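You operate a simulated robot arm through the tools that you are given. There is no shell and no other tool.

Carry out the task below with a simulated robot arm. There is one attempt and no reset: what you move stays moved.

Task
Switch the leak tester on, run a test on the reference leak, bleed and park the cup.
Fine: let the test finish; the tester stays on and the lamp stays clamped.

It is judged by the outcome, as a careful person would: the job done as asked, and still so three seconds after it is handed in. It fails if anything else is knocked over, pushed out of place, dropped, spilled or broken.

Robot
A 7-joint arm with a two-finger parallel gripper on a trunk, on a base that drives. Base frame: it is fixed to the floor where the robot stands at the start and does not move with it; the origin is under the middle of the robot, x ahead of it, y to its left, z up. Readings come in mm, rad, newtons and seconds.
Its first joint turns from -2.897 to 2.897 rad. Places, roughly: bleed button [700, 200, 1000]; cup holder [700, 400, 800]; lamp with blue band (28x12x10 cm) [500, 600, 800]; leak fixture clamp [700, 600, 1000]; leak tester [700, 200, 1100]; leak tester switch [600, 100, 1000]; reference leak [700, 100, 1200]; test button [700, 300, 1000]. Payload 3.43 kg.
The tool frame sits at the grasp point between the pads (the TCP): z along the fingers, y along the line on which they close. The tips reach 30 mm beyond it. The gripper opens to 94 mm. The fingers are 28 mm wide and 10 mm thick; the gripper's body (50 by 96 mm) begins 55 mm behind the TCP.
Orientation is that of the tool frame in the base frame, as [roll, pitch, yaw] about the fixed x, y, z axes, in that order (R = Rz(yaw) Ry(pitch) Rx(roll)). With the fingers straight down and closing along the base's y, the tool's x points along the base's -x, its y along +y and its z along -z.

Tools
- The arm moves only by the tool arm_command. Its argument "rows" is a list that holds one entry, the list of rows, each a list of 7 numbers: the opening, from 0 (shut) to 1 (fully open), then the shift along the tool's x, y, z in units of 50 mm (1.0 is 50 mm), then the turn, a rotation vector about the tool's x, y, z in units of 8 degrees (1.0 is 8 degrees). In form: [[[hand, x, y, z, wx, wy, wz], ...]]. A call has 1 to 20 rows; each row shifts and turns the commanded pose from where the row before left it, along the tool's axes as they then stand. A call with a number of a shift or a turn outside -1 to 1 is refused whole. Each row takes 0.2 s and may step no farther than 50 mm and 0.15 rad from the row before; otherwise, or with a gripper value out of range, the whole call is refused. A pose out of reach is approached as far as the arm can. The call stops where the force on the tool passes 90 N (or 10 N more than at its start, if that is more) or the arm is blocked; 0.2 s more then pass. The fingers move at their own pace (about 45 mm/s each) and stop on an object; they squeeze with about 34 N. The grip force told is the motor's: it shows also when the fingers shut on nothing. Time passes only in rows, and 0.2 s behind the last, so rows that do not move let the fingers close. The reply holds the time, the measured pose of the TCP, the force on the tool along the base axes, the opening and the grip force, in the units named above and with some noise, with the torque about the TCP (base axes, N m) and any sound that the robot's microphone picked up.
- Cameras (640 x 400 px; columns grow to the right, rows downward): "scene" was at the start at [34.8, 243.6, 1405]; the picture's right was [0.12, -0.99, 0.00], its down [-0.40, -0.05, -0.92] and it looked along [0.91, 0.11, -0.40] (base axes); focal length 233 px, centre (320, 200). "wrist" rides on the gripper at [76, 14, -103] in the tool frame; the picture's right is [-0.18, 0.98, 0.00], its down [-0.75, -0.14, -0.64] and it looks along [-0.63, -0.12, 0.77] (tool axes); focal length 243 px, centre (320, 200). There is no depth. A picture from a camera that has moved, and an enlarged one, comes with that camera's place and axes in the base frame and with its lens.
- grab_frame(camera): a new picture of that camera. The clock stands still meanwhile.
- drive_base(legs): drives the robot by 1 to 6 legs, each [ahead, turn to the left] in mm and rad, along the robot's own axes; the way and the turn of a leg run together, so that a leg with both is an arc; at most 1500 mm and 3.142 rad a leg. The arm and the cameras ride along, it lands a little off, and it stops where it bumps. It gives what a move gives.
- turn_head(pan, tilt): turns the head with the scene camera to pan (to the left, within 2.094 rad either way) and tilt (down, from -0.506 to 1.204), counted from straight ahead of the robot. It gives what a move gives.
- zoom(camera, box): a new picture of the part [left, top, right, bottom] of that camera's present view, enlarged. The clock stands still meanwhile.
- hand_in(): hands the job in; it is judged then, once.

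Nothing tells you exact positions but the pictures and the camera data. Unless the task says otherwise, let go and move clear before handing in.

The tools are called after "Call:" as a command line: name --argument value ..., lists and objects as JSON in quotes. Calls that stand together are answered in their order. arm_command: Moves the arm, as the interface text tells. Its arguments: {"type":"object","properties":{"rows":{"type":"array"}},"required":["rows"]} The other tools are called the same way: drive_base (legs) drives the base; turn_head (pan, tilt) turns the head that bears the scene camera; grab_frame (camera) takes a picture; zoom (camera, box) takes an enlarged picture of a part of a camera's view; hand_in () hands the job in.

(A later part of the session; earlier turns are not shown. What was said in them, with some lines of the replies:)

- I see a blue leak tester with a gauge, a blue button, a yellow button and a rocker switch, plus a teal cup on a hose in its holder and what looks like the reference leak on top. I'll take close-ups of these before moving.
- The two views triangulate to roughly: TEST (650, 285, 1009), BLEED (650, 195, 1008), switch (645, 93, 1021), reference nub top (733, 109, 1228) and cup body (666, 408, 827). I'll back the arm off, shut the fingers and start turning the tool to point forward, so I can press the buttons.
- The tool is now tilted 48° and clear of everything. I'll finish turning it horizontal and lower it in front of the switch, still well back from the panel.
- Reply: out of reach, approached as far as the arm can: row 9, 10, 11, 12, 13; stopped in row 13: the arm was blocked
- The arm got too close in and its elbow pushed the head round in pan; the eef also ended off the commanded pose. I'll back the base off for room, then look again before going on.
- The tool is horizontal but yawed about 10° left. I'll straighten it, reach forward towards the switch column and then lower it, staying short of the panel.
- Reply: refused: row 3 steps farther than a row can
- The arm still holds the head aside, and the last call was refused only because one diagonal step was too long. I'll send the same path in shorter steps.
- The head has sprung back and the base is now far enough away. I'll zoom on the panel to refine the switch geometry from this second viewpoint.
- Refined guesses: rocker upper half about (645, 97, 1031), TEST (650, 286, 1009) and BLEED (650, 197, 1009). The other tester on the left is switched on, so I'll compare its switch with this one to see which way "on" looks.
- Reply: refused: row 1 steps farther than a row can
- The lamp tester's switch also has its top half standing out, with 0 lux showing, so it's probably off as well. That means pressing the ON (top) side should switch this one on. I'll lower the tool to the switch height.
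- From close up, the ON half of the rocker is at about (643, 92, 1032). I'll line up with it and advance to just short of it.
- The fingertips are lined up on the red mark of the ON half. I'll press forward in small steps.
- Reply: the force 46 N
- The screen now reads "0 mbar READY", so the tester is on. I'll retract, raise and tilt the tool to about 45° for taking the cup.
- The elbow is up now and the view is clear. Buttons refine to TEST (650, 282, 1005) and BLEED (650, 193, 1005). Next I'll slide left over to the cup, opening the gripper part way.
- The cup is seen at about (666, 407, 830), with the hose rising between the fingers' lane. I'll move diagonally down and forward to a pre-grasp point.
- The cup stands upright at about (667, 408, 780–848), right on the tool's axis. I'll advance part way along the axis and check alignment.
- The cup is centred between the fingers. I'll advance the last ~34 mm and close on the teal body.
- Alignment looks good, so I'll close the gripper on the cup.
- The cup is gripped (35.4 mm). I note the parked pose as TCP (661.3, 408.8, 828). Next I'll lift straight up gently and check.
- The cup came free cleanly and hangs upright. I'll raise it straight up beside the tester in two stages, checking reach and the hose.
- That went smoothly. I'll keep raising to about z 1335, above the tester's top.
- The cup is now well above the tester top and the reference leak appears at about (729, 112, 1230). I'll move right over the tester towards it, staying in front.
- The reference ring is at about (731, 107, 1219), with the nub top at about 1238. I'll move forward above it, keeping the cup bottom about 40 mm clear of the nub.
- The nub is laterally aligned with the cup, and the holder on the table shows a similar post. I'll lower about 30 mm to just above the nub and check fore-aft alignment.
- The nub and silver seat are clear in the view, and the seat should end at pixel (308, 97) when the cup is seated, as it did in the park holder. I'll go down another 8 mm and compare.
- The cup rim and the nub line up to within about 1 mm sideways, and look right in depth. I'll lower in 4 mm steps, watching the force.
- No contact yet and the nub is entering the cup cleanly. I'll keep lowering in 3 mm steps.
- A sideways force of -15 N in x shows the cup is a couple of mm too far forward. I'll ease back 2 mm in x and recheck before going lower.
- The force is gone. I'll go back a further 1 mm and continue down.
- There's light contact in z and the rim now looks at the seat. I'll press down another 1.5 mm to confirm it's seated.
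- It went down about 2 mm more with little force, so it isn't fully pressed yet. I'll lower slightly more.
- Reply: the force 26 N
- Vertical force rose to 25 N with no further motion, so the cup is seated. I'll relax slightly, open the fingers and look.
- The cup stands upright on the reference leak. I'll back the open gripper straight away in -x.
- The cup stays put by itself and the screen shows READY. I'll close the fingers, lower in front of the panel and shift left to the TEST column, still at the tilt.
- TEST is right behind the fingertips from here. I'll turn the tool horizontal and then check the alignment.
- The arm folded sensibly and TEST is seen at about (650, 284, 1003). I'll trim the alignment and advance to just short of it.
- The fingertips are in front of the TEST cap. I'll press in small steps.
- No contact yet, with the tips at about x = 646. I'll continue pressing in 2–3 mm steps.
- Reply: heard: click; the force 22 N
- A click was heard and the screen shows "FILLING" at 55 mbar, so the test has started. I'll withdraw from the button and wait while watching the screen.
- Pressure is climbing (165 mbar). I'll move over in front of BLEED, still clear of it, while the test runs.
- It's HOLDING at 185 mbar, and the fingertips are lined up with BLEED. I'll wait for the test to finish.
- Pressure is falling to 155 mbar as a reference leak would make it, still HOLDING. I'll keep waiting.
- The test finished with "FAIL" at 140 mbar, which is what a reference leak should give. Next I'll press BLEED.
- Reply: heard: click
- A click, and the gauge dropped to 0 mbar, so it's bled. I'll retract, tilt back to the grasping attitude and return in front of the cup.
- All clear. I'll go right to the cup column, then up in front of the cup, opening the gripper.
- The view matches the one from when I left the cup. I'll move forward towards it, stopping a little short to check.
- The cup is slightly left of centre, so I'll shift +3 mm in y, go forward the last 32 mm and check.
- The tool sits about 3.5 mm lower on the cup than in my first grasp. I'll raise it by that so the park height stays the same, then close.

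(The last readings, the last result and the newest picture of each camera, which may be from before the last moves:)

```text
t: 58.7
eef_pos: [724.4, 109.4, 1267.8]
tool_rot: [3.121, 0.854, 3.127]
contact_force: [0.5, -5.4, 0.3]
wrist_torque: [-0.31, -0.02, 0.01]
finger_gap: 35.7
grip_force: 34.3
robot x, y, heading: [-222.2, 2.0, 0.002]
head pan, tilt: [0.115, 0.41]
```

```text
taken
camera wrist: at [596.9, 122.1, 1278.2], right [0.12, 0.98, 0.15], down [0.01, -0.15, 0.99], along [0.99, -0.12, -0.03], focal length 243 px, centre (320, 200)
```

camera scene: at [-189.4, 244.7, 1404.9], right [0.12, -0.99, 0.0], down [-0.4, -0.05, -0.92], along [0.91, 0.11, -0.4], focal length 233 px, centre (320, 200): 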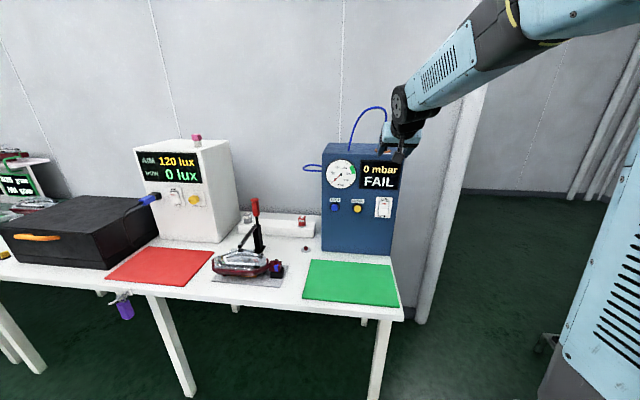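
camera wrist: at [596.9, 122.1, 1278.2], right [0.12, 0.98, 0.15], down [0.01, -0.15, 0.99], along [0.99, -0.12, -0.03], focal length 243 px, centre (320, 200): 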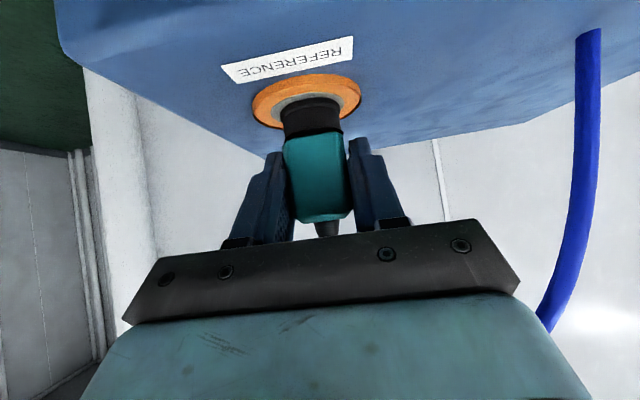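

The cup is gripped again in the same relation as at first. I'll lift it straight off the nub.

Call:
arm_command --rows '[[[0, -0.08, 0, -0.07, 0, 0, 0], [0, -0.15, 0, -0.13, 0, 0, 0], [0, -0.3, 0, -0.26, 0, 0, 0], [0, -0.45, 0, -0.39, 0, 0, 0], [0, 0, 0, 0, 0, 0, 0]]]'

Call:
grab_frame --camera "wrist"

```text
t: 59.9
eef_pos: [723.3, 110.7, 1331.6]
tool_rot: [3.121, 0.855, 3.13]
contact_force: [0.6, 0.7, -0.1]
wrist_torque: [-0.01, 0.03, 0.02]
finger_gap: 35.4
grip_force: 34.3
robot x, y, heading: [-222.5, -3.3, 0.002]
head pan, tilt: [0.115, 0.41]
```

```text
taken
camera wrist: at [596.6, 123.4, 1342.1], right [0.12, 0.98, 0.15], down [0.01, -0.15, 0.99], along [0.99, -0.11, -0.03], focal length 243 px, centre (320, 200)
```

wrist: 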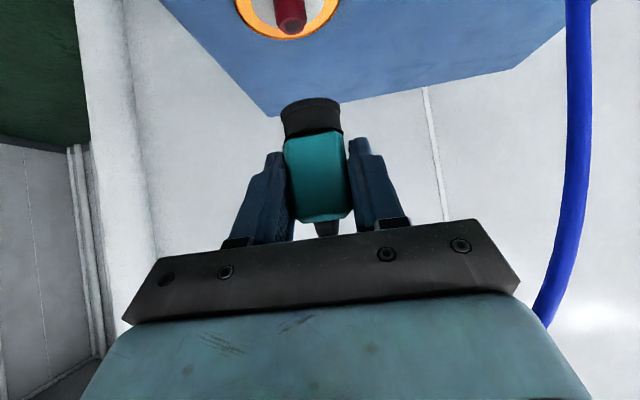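

The cup is off the nub cleanly. I'll retrace: back to x ≈ 662, then left over the tester to the holder column.

Call:
arm_command --rows '[[[0, 0.4, 0, -0.465, 0, 0, 0], [0, 0.4, 0, -0.465, 0, 0, 0], [0, 0, 0.9, 0, 0, 0, 0], [0, 0, 0.9, 0, 0, 0, 0], [0, 0, 0.9, 0, 0, 0, 0], [0, 0, 0.9, 0, 0, 0, 0], [0, 0, 0.9, 0, 0, 0, 0], [0, 0, 0.9, 0, 0, 0, 0], [0, 0, 0.5, 0, 0, 0, 0], [0, 0, 0, 0, 0, 0, 0]]]'

Call:
grab_frame --camera "wrist"

Call:
grab_frame --camera "scene"

```text
t: 62.1
eef_pos: [661.2, 403.7, 1337.2]
tool_rot: [3.121, 0.858, 3.127]
contact_force: [-0.5, 0.4, -1.7]
wrist_torque: [0.0, 0.05, -0.01]
finger_gap: 35.7
grip_force: 34.3
robot x, y, heading: [-221.1, -3.7, 0.002]
head pan, tilt: [0.115, 0.41]
```

```text
taken
camera wrist: at [534.1, 417.2, 1347.7], right [0.12, 0.98, 0.15], down [0.01, -0.15, 0.99], along [0.99, -0.12, -0.03], focal length 243 px, centre (320, 200)
```

wrist: 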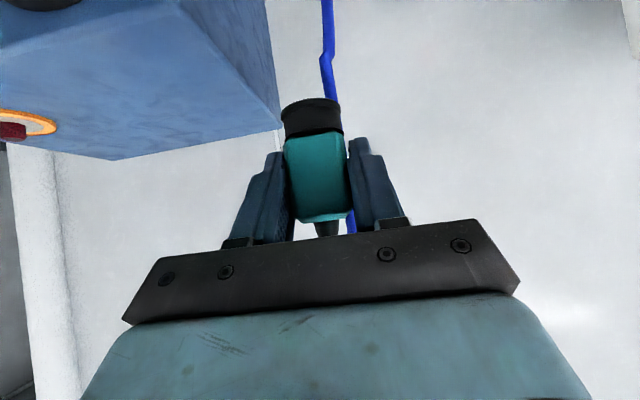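

```text
taken
camera scene: at [-188.5, 243.6, 1405.0], right [0.12, -0.99, 0.0], down [-0.4, -0.05, -0.92], along [0.91, 0.11, -0.4], focal length 233 px, centre (320, 200)
```

scene: 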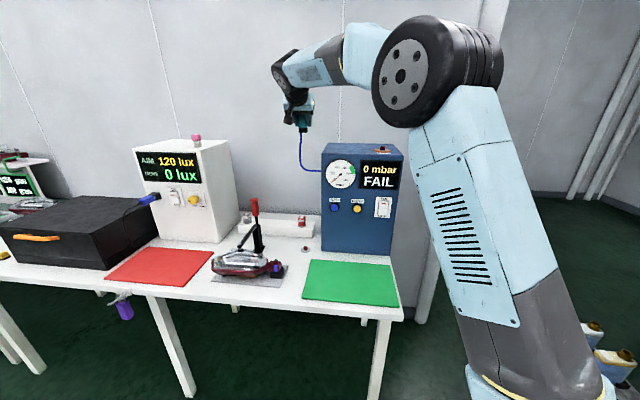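

The cup is over the holder's column and the hose hangs behind it. I'll trim y and descend to about z 945, then check.

Call:
arm_command --rows '[[[0, 0.65, 0.08, 0.57, 0, 0, 0], [0, 0.7, 0, 0.61, 0, 0, 0], [0, 0.7, 0, 0.61, 0, 0, 0], [0, 0.7, 0, 0.61, 0, 0, 0], [0, 0, 0, 0, 0, 0, 0]]]'

Call:
grab_frame --camera "wrist"

Call:
grab_frame --camera "scene"

```text
t: 63.3
eef_pos: [663.2, 410.6, 1153.6]
tool_rot: [3.119, 0.855, 3.127]
contact_force: [-0.3, 0.1, 0.0]
wrist_torque: [0.0, 0.01, 0.0]
finger_gap: 35.6
grip_force: 34.3
robot x, y, heading: [-224.5, -0.2, 0.002]
head pan, tilt: [0.115, 0.41]
```

```text
taken
camera wrist: at [535.6, 423.2, 1163.0], right [0.12, 0.98, 0.15], down [0.01, -0.16, 0.99], along [0.99, -0.11, -0.03], focal length 243 px, centre (320, 200)
```

wrist: 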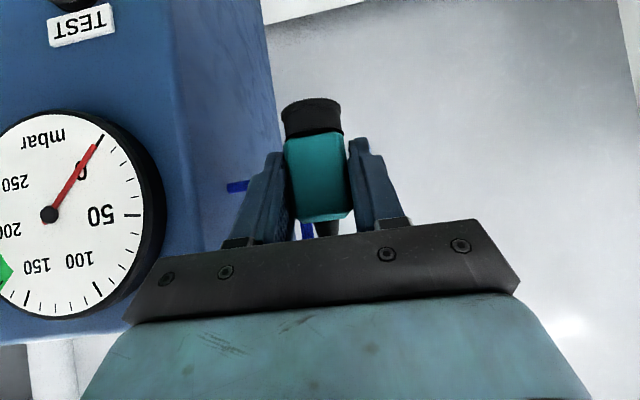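

```text
taken
camera scene: at [-188.5, 243.7, 1405.0], right [0.12, -0.99, 0.0], down [-0.4, -0.05, -0.92], along [0.91, 0.11, -0.4], focal length 233 px, centre (320, 200)
```

scene: 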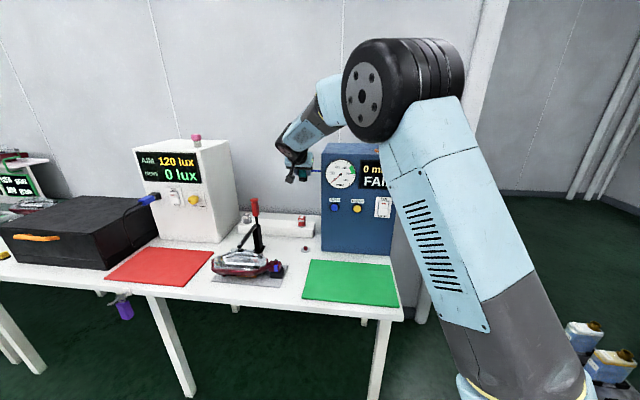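

The descent is going well. I'll continue down to about z 930, still well above the holder.

Call:
arm_command --rows '[[[0, 0.7, 0, 0.61, 0, 0, 0], [0, 0.7, 0, 0.61, 0, 0, 0], [0, 0.7, 0, 0.61, 0, 0, 0], [0, 0.7, 0, 0.61, 0, 0, 0], [0, 0.5, 0, 0.435, 0, 0, 0], [0, 0, 0, 0, 0, 0, 0]]]'

Call:
grab_frame --camera "wrist"

Call:
grab_frame --camera "scene"

```text
t: 64.7
eef_pos: [663.8, 411.7, 937.3]
tool_rot: [3.12, 0.856, 3.128]
contact_force: [0.9, -0.4, -0.7]
wrist_torque: [0.0, -0.01, -0.03]
finger_gap: 35.6
grip_force: 33.9
robot x, y, heading: [-225.4, -6.0, 0.004]
head pan, tilt: [0.115, 0.41]
```

```text
taken
camera wrist: at [536.8, 425.9, 946.0], right [0.12, 0.98, 0.15], down [0.01, -0.15, 0.99], along [0.99, -0.11, -0.03], focal length 243 px, centre (320, 200)
```

wrist: 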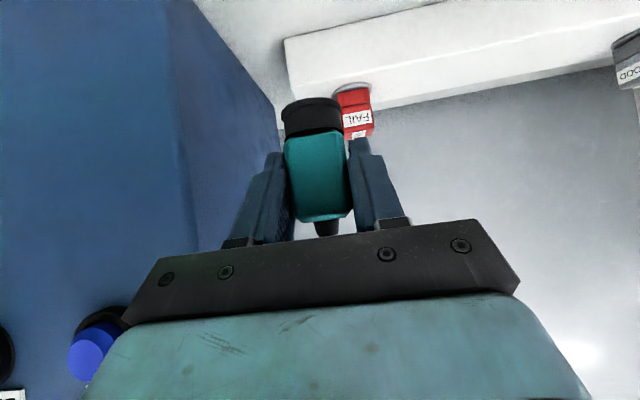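

```text
taken
camera scene: at [-188.6, 243.7, 1405.0], right [0.12, -0.99, 0.0], down [-0.4, -0.05, -0.92], along [0.91, 0.11, -0.4], focal length 233 px, centre (320, 200)
```

scene: 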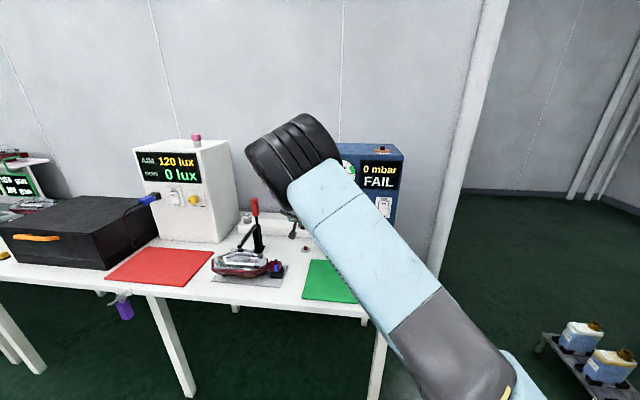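

Still aligned to within a few mm. I'll trim to the recorded park x/y and go down to about z 865 (just above the post), then look.

Call:
arm_command --rows '[[[0, 0.57, -0.05, 0.46, 0, 0, 0], [0, 0.52, 0, 0.45, 0, 0, 0], [0, 0, 0, 0, 0, 0, 0]]]'

Call:
grab_frame --camera "wrist"

Call:
zoom --camera "wrist" --box '[240, 20, 400, 120]'

```text
t: 65.5
eef_pos: [660.9, 410.5, 865.0]
tool_rot: [3.12, 0.855, 3.129]
contact_force: [-0.4, 0.6, 0.3]
wrist_torque: [-0.01, 0.02, -0.01]
finger_gap: 35.7
grip_force: 34.1
robot x, y, heading: [-223.5, -6.1, 0.003]
head pan, tilt: [0.115, 0.41]
```

```text
taken
camera wrist: at [533.4, 424.3, 874.4], right [0.12, 0.98, 0.15], down [0.01, -0.15, 0.99], along [0.99, -0.11, -0.03], focal length 243 px, centre (320, 200)
```

wrist: 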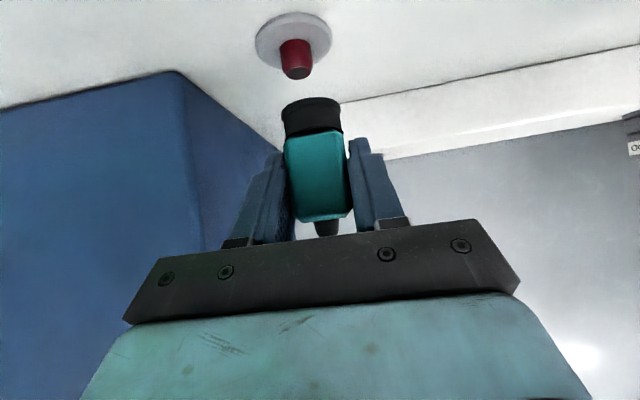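

```text
4.00 times, centred on (320, 70) of wrist
camera zoom: at [533.4, 424.3, 874.4], right [0.12, 0.98, 0.15], down [0.01, -0.15, 0.99], along [0.99, -0.11, -0.03], focal length 970 px, centre (320, 720)
```

zoom: 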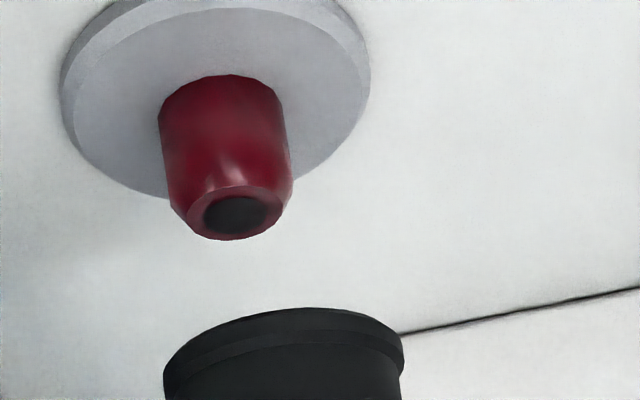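

Compared with the reference seating, fore-aft is right and the cup needs about 1.8 mm to -y. I'll trim that and lower over the post in stages.

Call:
arm_command --rows '[[[0, 0.075, -0.036, 0.066, 0, 0, 0], [0, 0.075, 0, 0.066, 0, 0, 0], [0, 0.075, 0, 0.066, 0, 0, 0], [0, 0.06, 0, 0.0525, 0, 0, 0], [0, 0, 0, 0, 0, 0, 0]]]'

Call:
zoom --camera "wrist" --box '[240, 40, 400, 140]'

```text
t: 66.7
eef_pos: [660.9, 410.8, 845.5]
tool_rot: [3.122, 0.854, 3.129]
contact_force: [0.1, 0.5, 0.3]
wrist_torque: [-0.03, -0.02, 0.0]
finger_gap: 35.5
grip_force: 34.6
robot x, y, heading: [-225.3, -5.3, 0.004]
head pan, tilt: [0.115, 0.41]
```

```text
4.00 times, centred on (320, 90) of wrist
camera zoom: at [533.5, 423.9, 855.1], right [0.12, 0.98, 0.15], down [0.01, -0.15, 0.99], along [0.99, -0.11, -0.03], focal length 970 px, centre (320, 640)
```

zoom: 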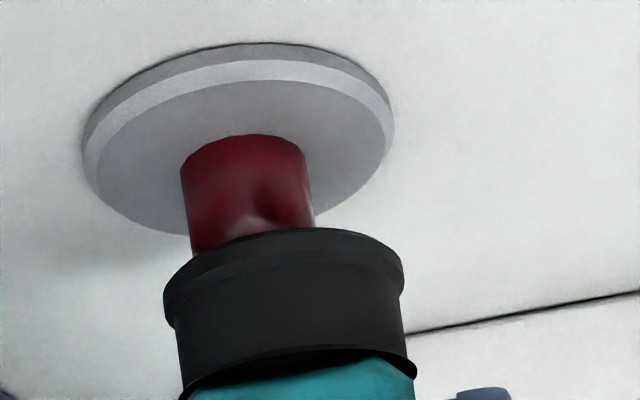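

The nub is still about 2 mm to -y of the cup's axis. I'll correct by 2.3 mm and look again.

Call:
arm_command --rows '[[[0, 0, -0.046, 0, 0, 0, 0], [0, 0, 0, 0, 0, 0, 0]]]'

Call:
zoom --camera "wrist" --box '[240, 40, 400, 140]'

```text
t: 67.3
eef_pos: [661.4, 408.3, 844.9]
tool_rot: [3.122, 0.856, 3.13]
contact_force: [-0.2, -0.1, -0.3]
wrist_torque: [-0.04, 0.01, 0.04]
finger_gap: 35.8
grip_force: 34.0
robot x, y, heading: [-221.6, -1.5, 0.006]
head pan, tilt: [0.115, 0.41]
```

```text
4.00 times, centred on (320, 90) of wrist
camera zoom: at [534.0, 421.6, 855.1], right [0.12, 0.98, 0.15], down [0.01, -0.15, 0.99], along [0.99, -0.11, -0.03], focal length 970 px, centre (320, 640)
```

zoom: 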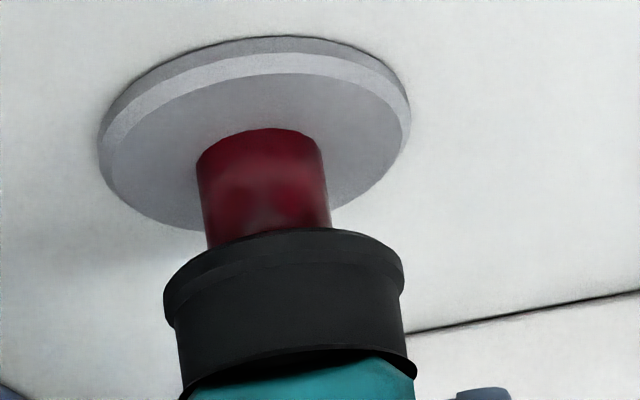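

Aligned now, with TCP at (661.4, 408.3), matching the recorded park pose. I'll lower in 3–4 mm steps, checking force.

Call:
arm_command --rows '[[[0, 0.06, -0.003, 0.0525, 0, 0, 0], [0, 0.05, -0.003, 0.044, 0, 0, 0], [0, 0.04, 0, 0.035, 0, 0, 0], [0, 0, 0, 0, 0, 0, 0]]]'

Call:
zoom --camera "wrist" --box '[240, 40, 400, 140]'

```text
t: 68.3
eef_pos: [663.2, 407.9, 836.8]
tool_rot: [3.121, 0.855, 3.128]
contact_force: [0.6, 0.4, 0.3]
wrist_torque: [0.0, 0.0, 0.02]
finger_gap: 35.4
grip_force: 34.5
robot x, y, heading: [-222.4, -4.2, 0.005]
head pan, tilt: [0.115, 0.41]
```

```text
4.00 times, centred on (320, 90) of wrist
camera zoom: at [534.1, 421.8, 845.5], right [0.12, 0.98, 0.15], down [0.01, -0.15, 0.99], along [0.99, -0.12, -0.03], focal length 970 px, centre (320, 640)
```

zoom: 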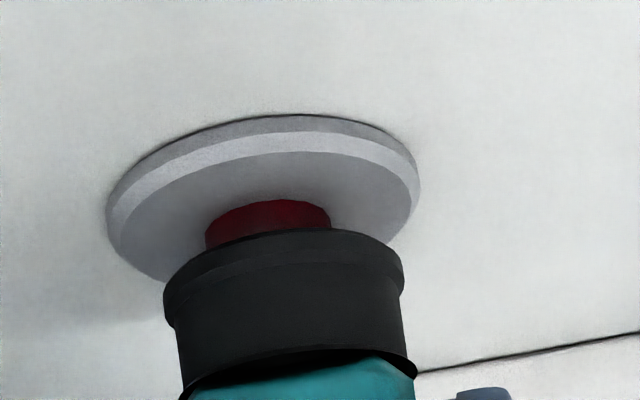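

No force and the post is well inside the cup. I'll continue down about 6 mm.

Call:
arm_command --rows '[[[0, 0.045, 0, 0.039, 0, 0, 0], [0, 0.03, 0, 0.026, 0, 0, 0], [0, 0.015, 0, 0.013, 0, 0, 0], [0, 0, 0, 0, 0, 0, 0]]]'

Call:
zoom --camera "wrist" --box '[240, 40, 400, 140]'

```text
t: 69.3
eef_pos: [660.7, 408.6, 829.4]
tool_rot: [3.118, 0.855, 3.128]
contact_force: [3.1, -0.1, 2.1]
wrist_torque: [0.08, -0.14, 0.01]
finger_gap: 35.3
grip_force: 33.7
robot x, y, heading: [-222.9, -2.9, 0.001]
head pan, tilt: [0.115, 0.41]
```

```text
4.00 times, centred on (320, 90) of wrist
camera zoom: at [533.6, 421.5, 839.7], right [0.12, 0.98, 0.15], down [0.01, -0.16, 0.99], along [0.99, -0.12, -0.03], focal length 970 px, centre (320, 640)
```

zoom: 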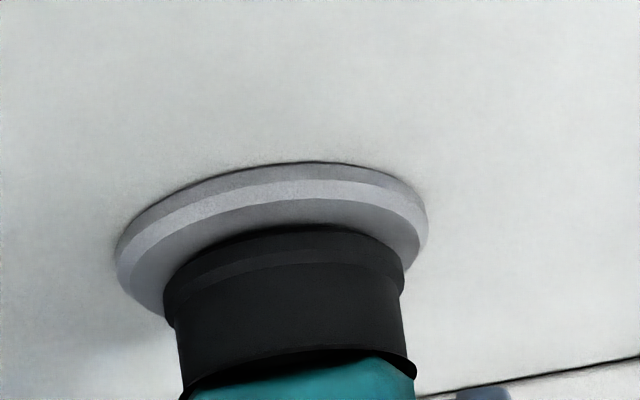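

Nearly seated, about 1 mm to go. I'll lower a little more and check for a clear upward force.

Call:
arm_command --rows '[[[0, 0.015, 0, 0.013, 0, 0, 0], [0, 0.015, 0, 0.013, 0, 0, 0], [0, 0, 0, 0, 0, 0, 0]]]'

Call:
zoom --camera "wrist" --box '[240, 40, 400, 140]'

```text
t: 70.1
eef_pos: [660.1, 408.8, 829.9]
tool_rot: [3.118, 0.858, 3.128]
contact_force: [-2.8, -3.1, 10.3]
wrist_torque: [-0.18, 0.07, -0.02]
finger_gap: 35.6
grip_force: 33.7
robot x, y, heading: [-224.3, -4.3, 0.003]
head pan, tilt: [0.115, 0.41]
```

```text
4.00 times, centred on (320, 90) of wrist
camera zoom: at [533.6, 421.6, 838.6], right [0.12, 0.98, 0.15], down [0.01, -0.16, 0.99], along [0.99, -0.12, -0.03], focal length 970 px, centre (320, 640)
```

zoom: 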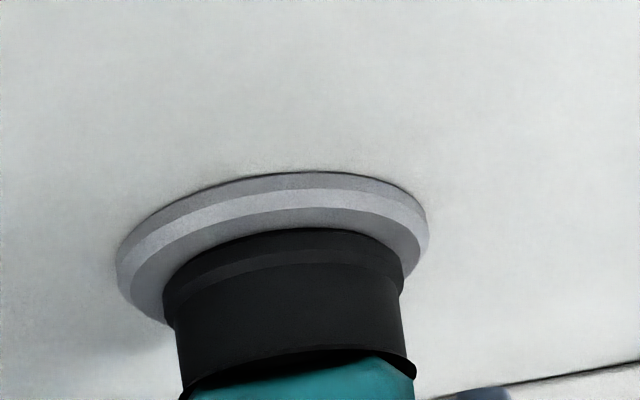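

Fz is 10 N and the disc edge is where it was originally (row about 170), so it's seated. I'll give a slight extra push, then relax and open.

Call:
arm_command --rows '[[[0, 0.012, 0, 0.01, 0, 0, 0], [0, 0, 0, 0, 0, 0, 0], [0, -0.012, 0, -0.01, 0, 0, 0], [0.1, 0, 0, 0, 0, 0, 0], [0.4, 0, 0, 0, 0, 0, 0], [0.7, 0, 0, 0, 0, 0, 0], [0.7, 0, 0, 0, 0, 0, 0], [0.7, 0, 0, 0, 0, 0, 0]]]'

Call:
grab_frame --camera "wrist"

```text
t: 71.9
eef_pos: [661.5, 407.7, 828.1]
tool_rot: [3.12, 0.856, 3.129]
contact_force: [0.0, 0.3, 0.2]
wrist_torque: [0.0, 0.01, 0.01]
finger_gap: 65.9
grip_force: 0.0
robot x, y, heading: [-220.6, -0.1, 0.001]
head pan, tilt: [0.115, 0.41]
```

```text
taken
camera wrist: at [533.7, 421.3, 837.5], right [0.12, 0.98, 0.15], down [0.01, -0.15, 0.99], along [0.99, -0.11, -0.03], focal length 243 px, centre (320, 200)
```

wrist: 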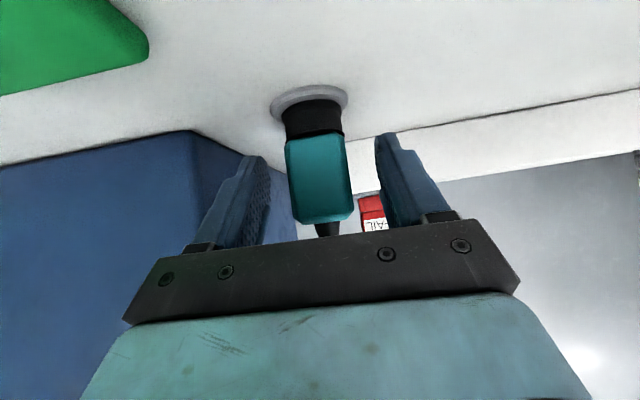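

The cup stands on its holder post just as it did at the start. I'll back the gripper out along its own axis and away.

Call:
arm_command --rows '[[[0.7, 0, 0, -0.4, 0, 0, 0], [0.7, 0, 0, -0.8, 0, 0, 0], [0.7, 0, 0, -0.95, 0, 0, 0], [0.7, -0.37, 0, -0.86, 0, 0, 0], [0.7, -0.37, 0, -0.86, 0, 0, 0], [0.7, -0.37, 0, -0.86, 0, 0, 0], [0.7, 0, 0, 0, 0, 0, 0]]]'

Call:
grab_frame --camera "wrist"

Call:
grab_frame --camera "scene"

```text
t: 73.5
eef_pos: [518.8, 405.7, 1023.7]
tool_rot: [3.12, 0.855, 3.127]
contact_force: [0.5, 0.4, -0.2]
wrist_torque: [0.0, -0.02, 0.01]
finger_gap: 65.7
grip_force: 0.1
robot x, y, heading: [-221.9, -4.1, 0.005]
head pan, tilt: [0.115, 0.41]
```

```text
taken
camera wrist: at [392.3, 418.6, 1032.8], right [0.12, 0.98, 0.15], down [0.01, -0.15, 0.99], along [0.99, -0.12, -0.03], focal length 243 px, centre (320, 200)
```

wrist: 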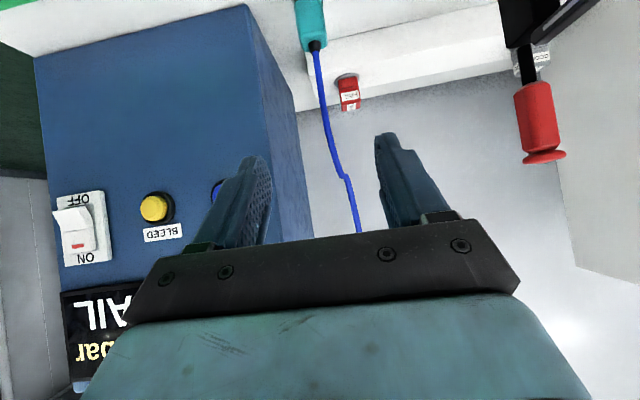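

```text
taken
camera scene: at [-188.8, 243.8, 1405.0], right [0.12, -0.99, 0.0], down [-0.4, -0.05, -0.92], along [0.91, 0.11, -0.4], focal length 233 px, centre (320, 200)
```

scene: 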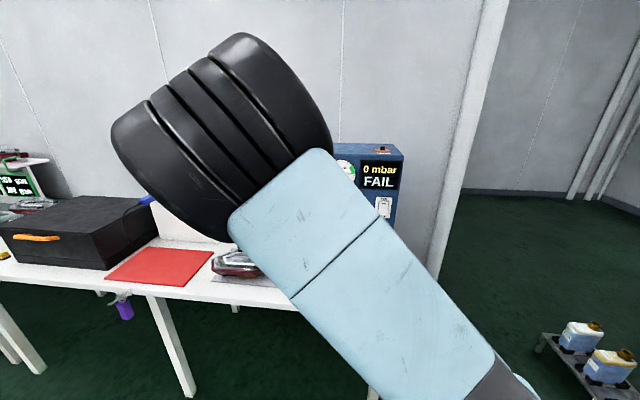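

The cup is released and the gripper clear. I'll move the arm right, away from the head, to see the whole bench.

Call:
arm_command --rows '[[[0.7, 0, -0.9, 0, 0, 0, 0], [0.7, 0, -0.9, 0, 0, 0, 0], [0.7, 0, -0.9, 0, 0, 0, 0], [0.7, 0, -0.9, 0, 0, 0, 0], [0.7, 0, -0.9, 0, 0, 0, 0], [0.7, 0, -0.9, 0, 0, 0, 0], [0.7, 0, -0.9, 0, 0, 0, 0], [0.7, 0, 0, 0, 0, 0, 0]]]'

Call:
grab_frame --camera "scene"

Call:
zoom --camera "scene" --box '[230, 130, 410, 270]'

```text
t: 75.3
eef_pos: [517.3, 89.8, 1022.0]
tool_rot: [3.121, 0.856, 3.129]
contact_force: [-0.1, -0.5, -0.7]
wrist_torque: [-0.01, -0.04, -0.03]
finger_gap: 66.0
grip_force: 0.0
robot x, y, heading: [-225.8, -5.3, 0.002]
head pan, tilt: [0.115, 0.41]
```

```text
taken
camera scene: at [-188.8, 243.8, 1405.0], right [0.12, -0.99, 0.0], down [-0.4, -0.05, -0.92], along [0.91, 0.11, -0.4], focal length 233 px, centre (320, 200)
```

scene: 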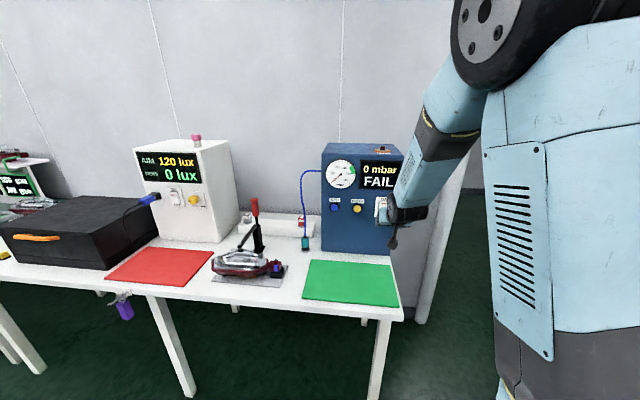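

```text
2.86 times, centred on (320, 200) of scene
camera zoom: at [-188.8, 243.8, 1405.0], right [0.12, -0.99, 0.0], down [-0.4, -0.05, -0.92], along [0.91, 0.11, -0.4], focal length 665 px, centre (320, 200)
```

zoom: 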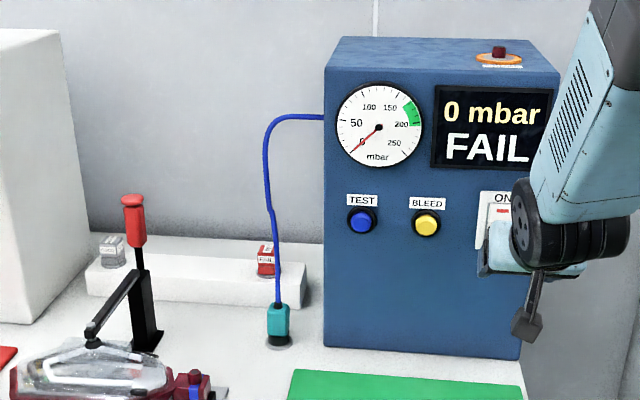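

The cup is parked upright on its holder, the gauge is at 0 mbar and the tester is still on, showing the finished test. The lamp is still clamped and the gripper is clear, so I'm handing in.

Call:
hand_in

```text
The job is handed in.
```

The leak tester is on, the reference-leak test has finished, the pressure is bled off, and the cup is parked back on its holder. I've handed the job in.

- **Test:** the tester filled to about 185 mbar, held, and ended on **FAIL** at 140 mbar. I took that as the expected result for a reference leak. The hold pressure doesn't rule out an imperfect cup seal, though the cup was pressed down onto its seat with about 25 N.
- **Bleed:** the gauge dropped to 0 mbar when I pressed BLEED. The screen still shows FAIL.
- **Cup and lamp:** the cup stands upright on its post as at the start, and the lamp is still clamped.
- **Robot:** early on, the arm's elbow bumped the robot's own head and turned it aside. I backed the base off about 220 mm for room and the head sprang back. I saw nothing on the bench disturbed, and the base is still at that new spot.
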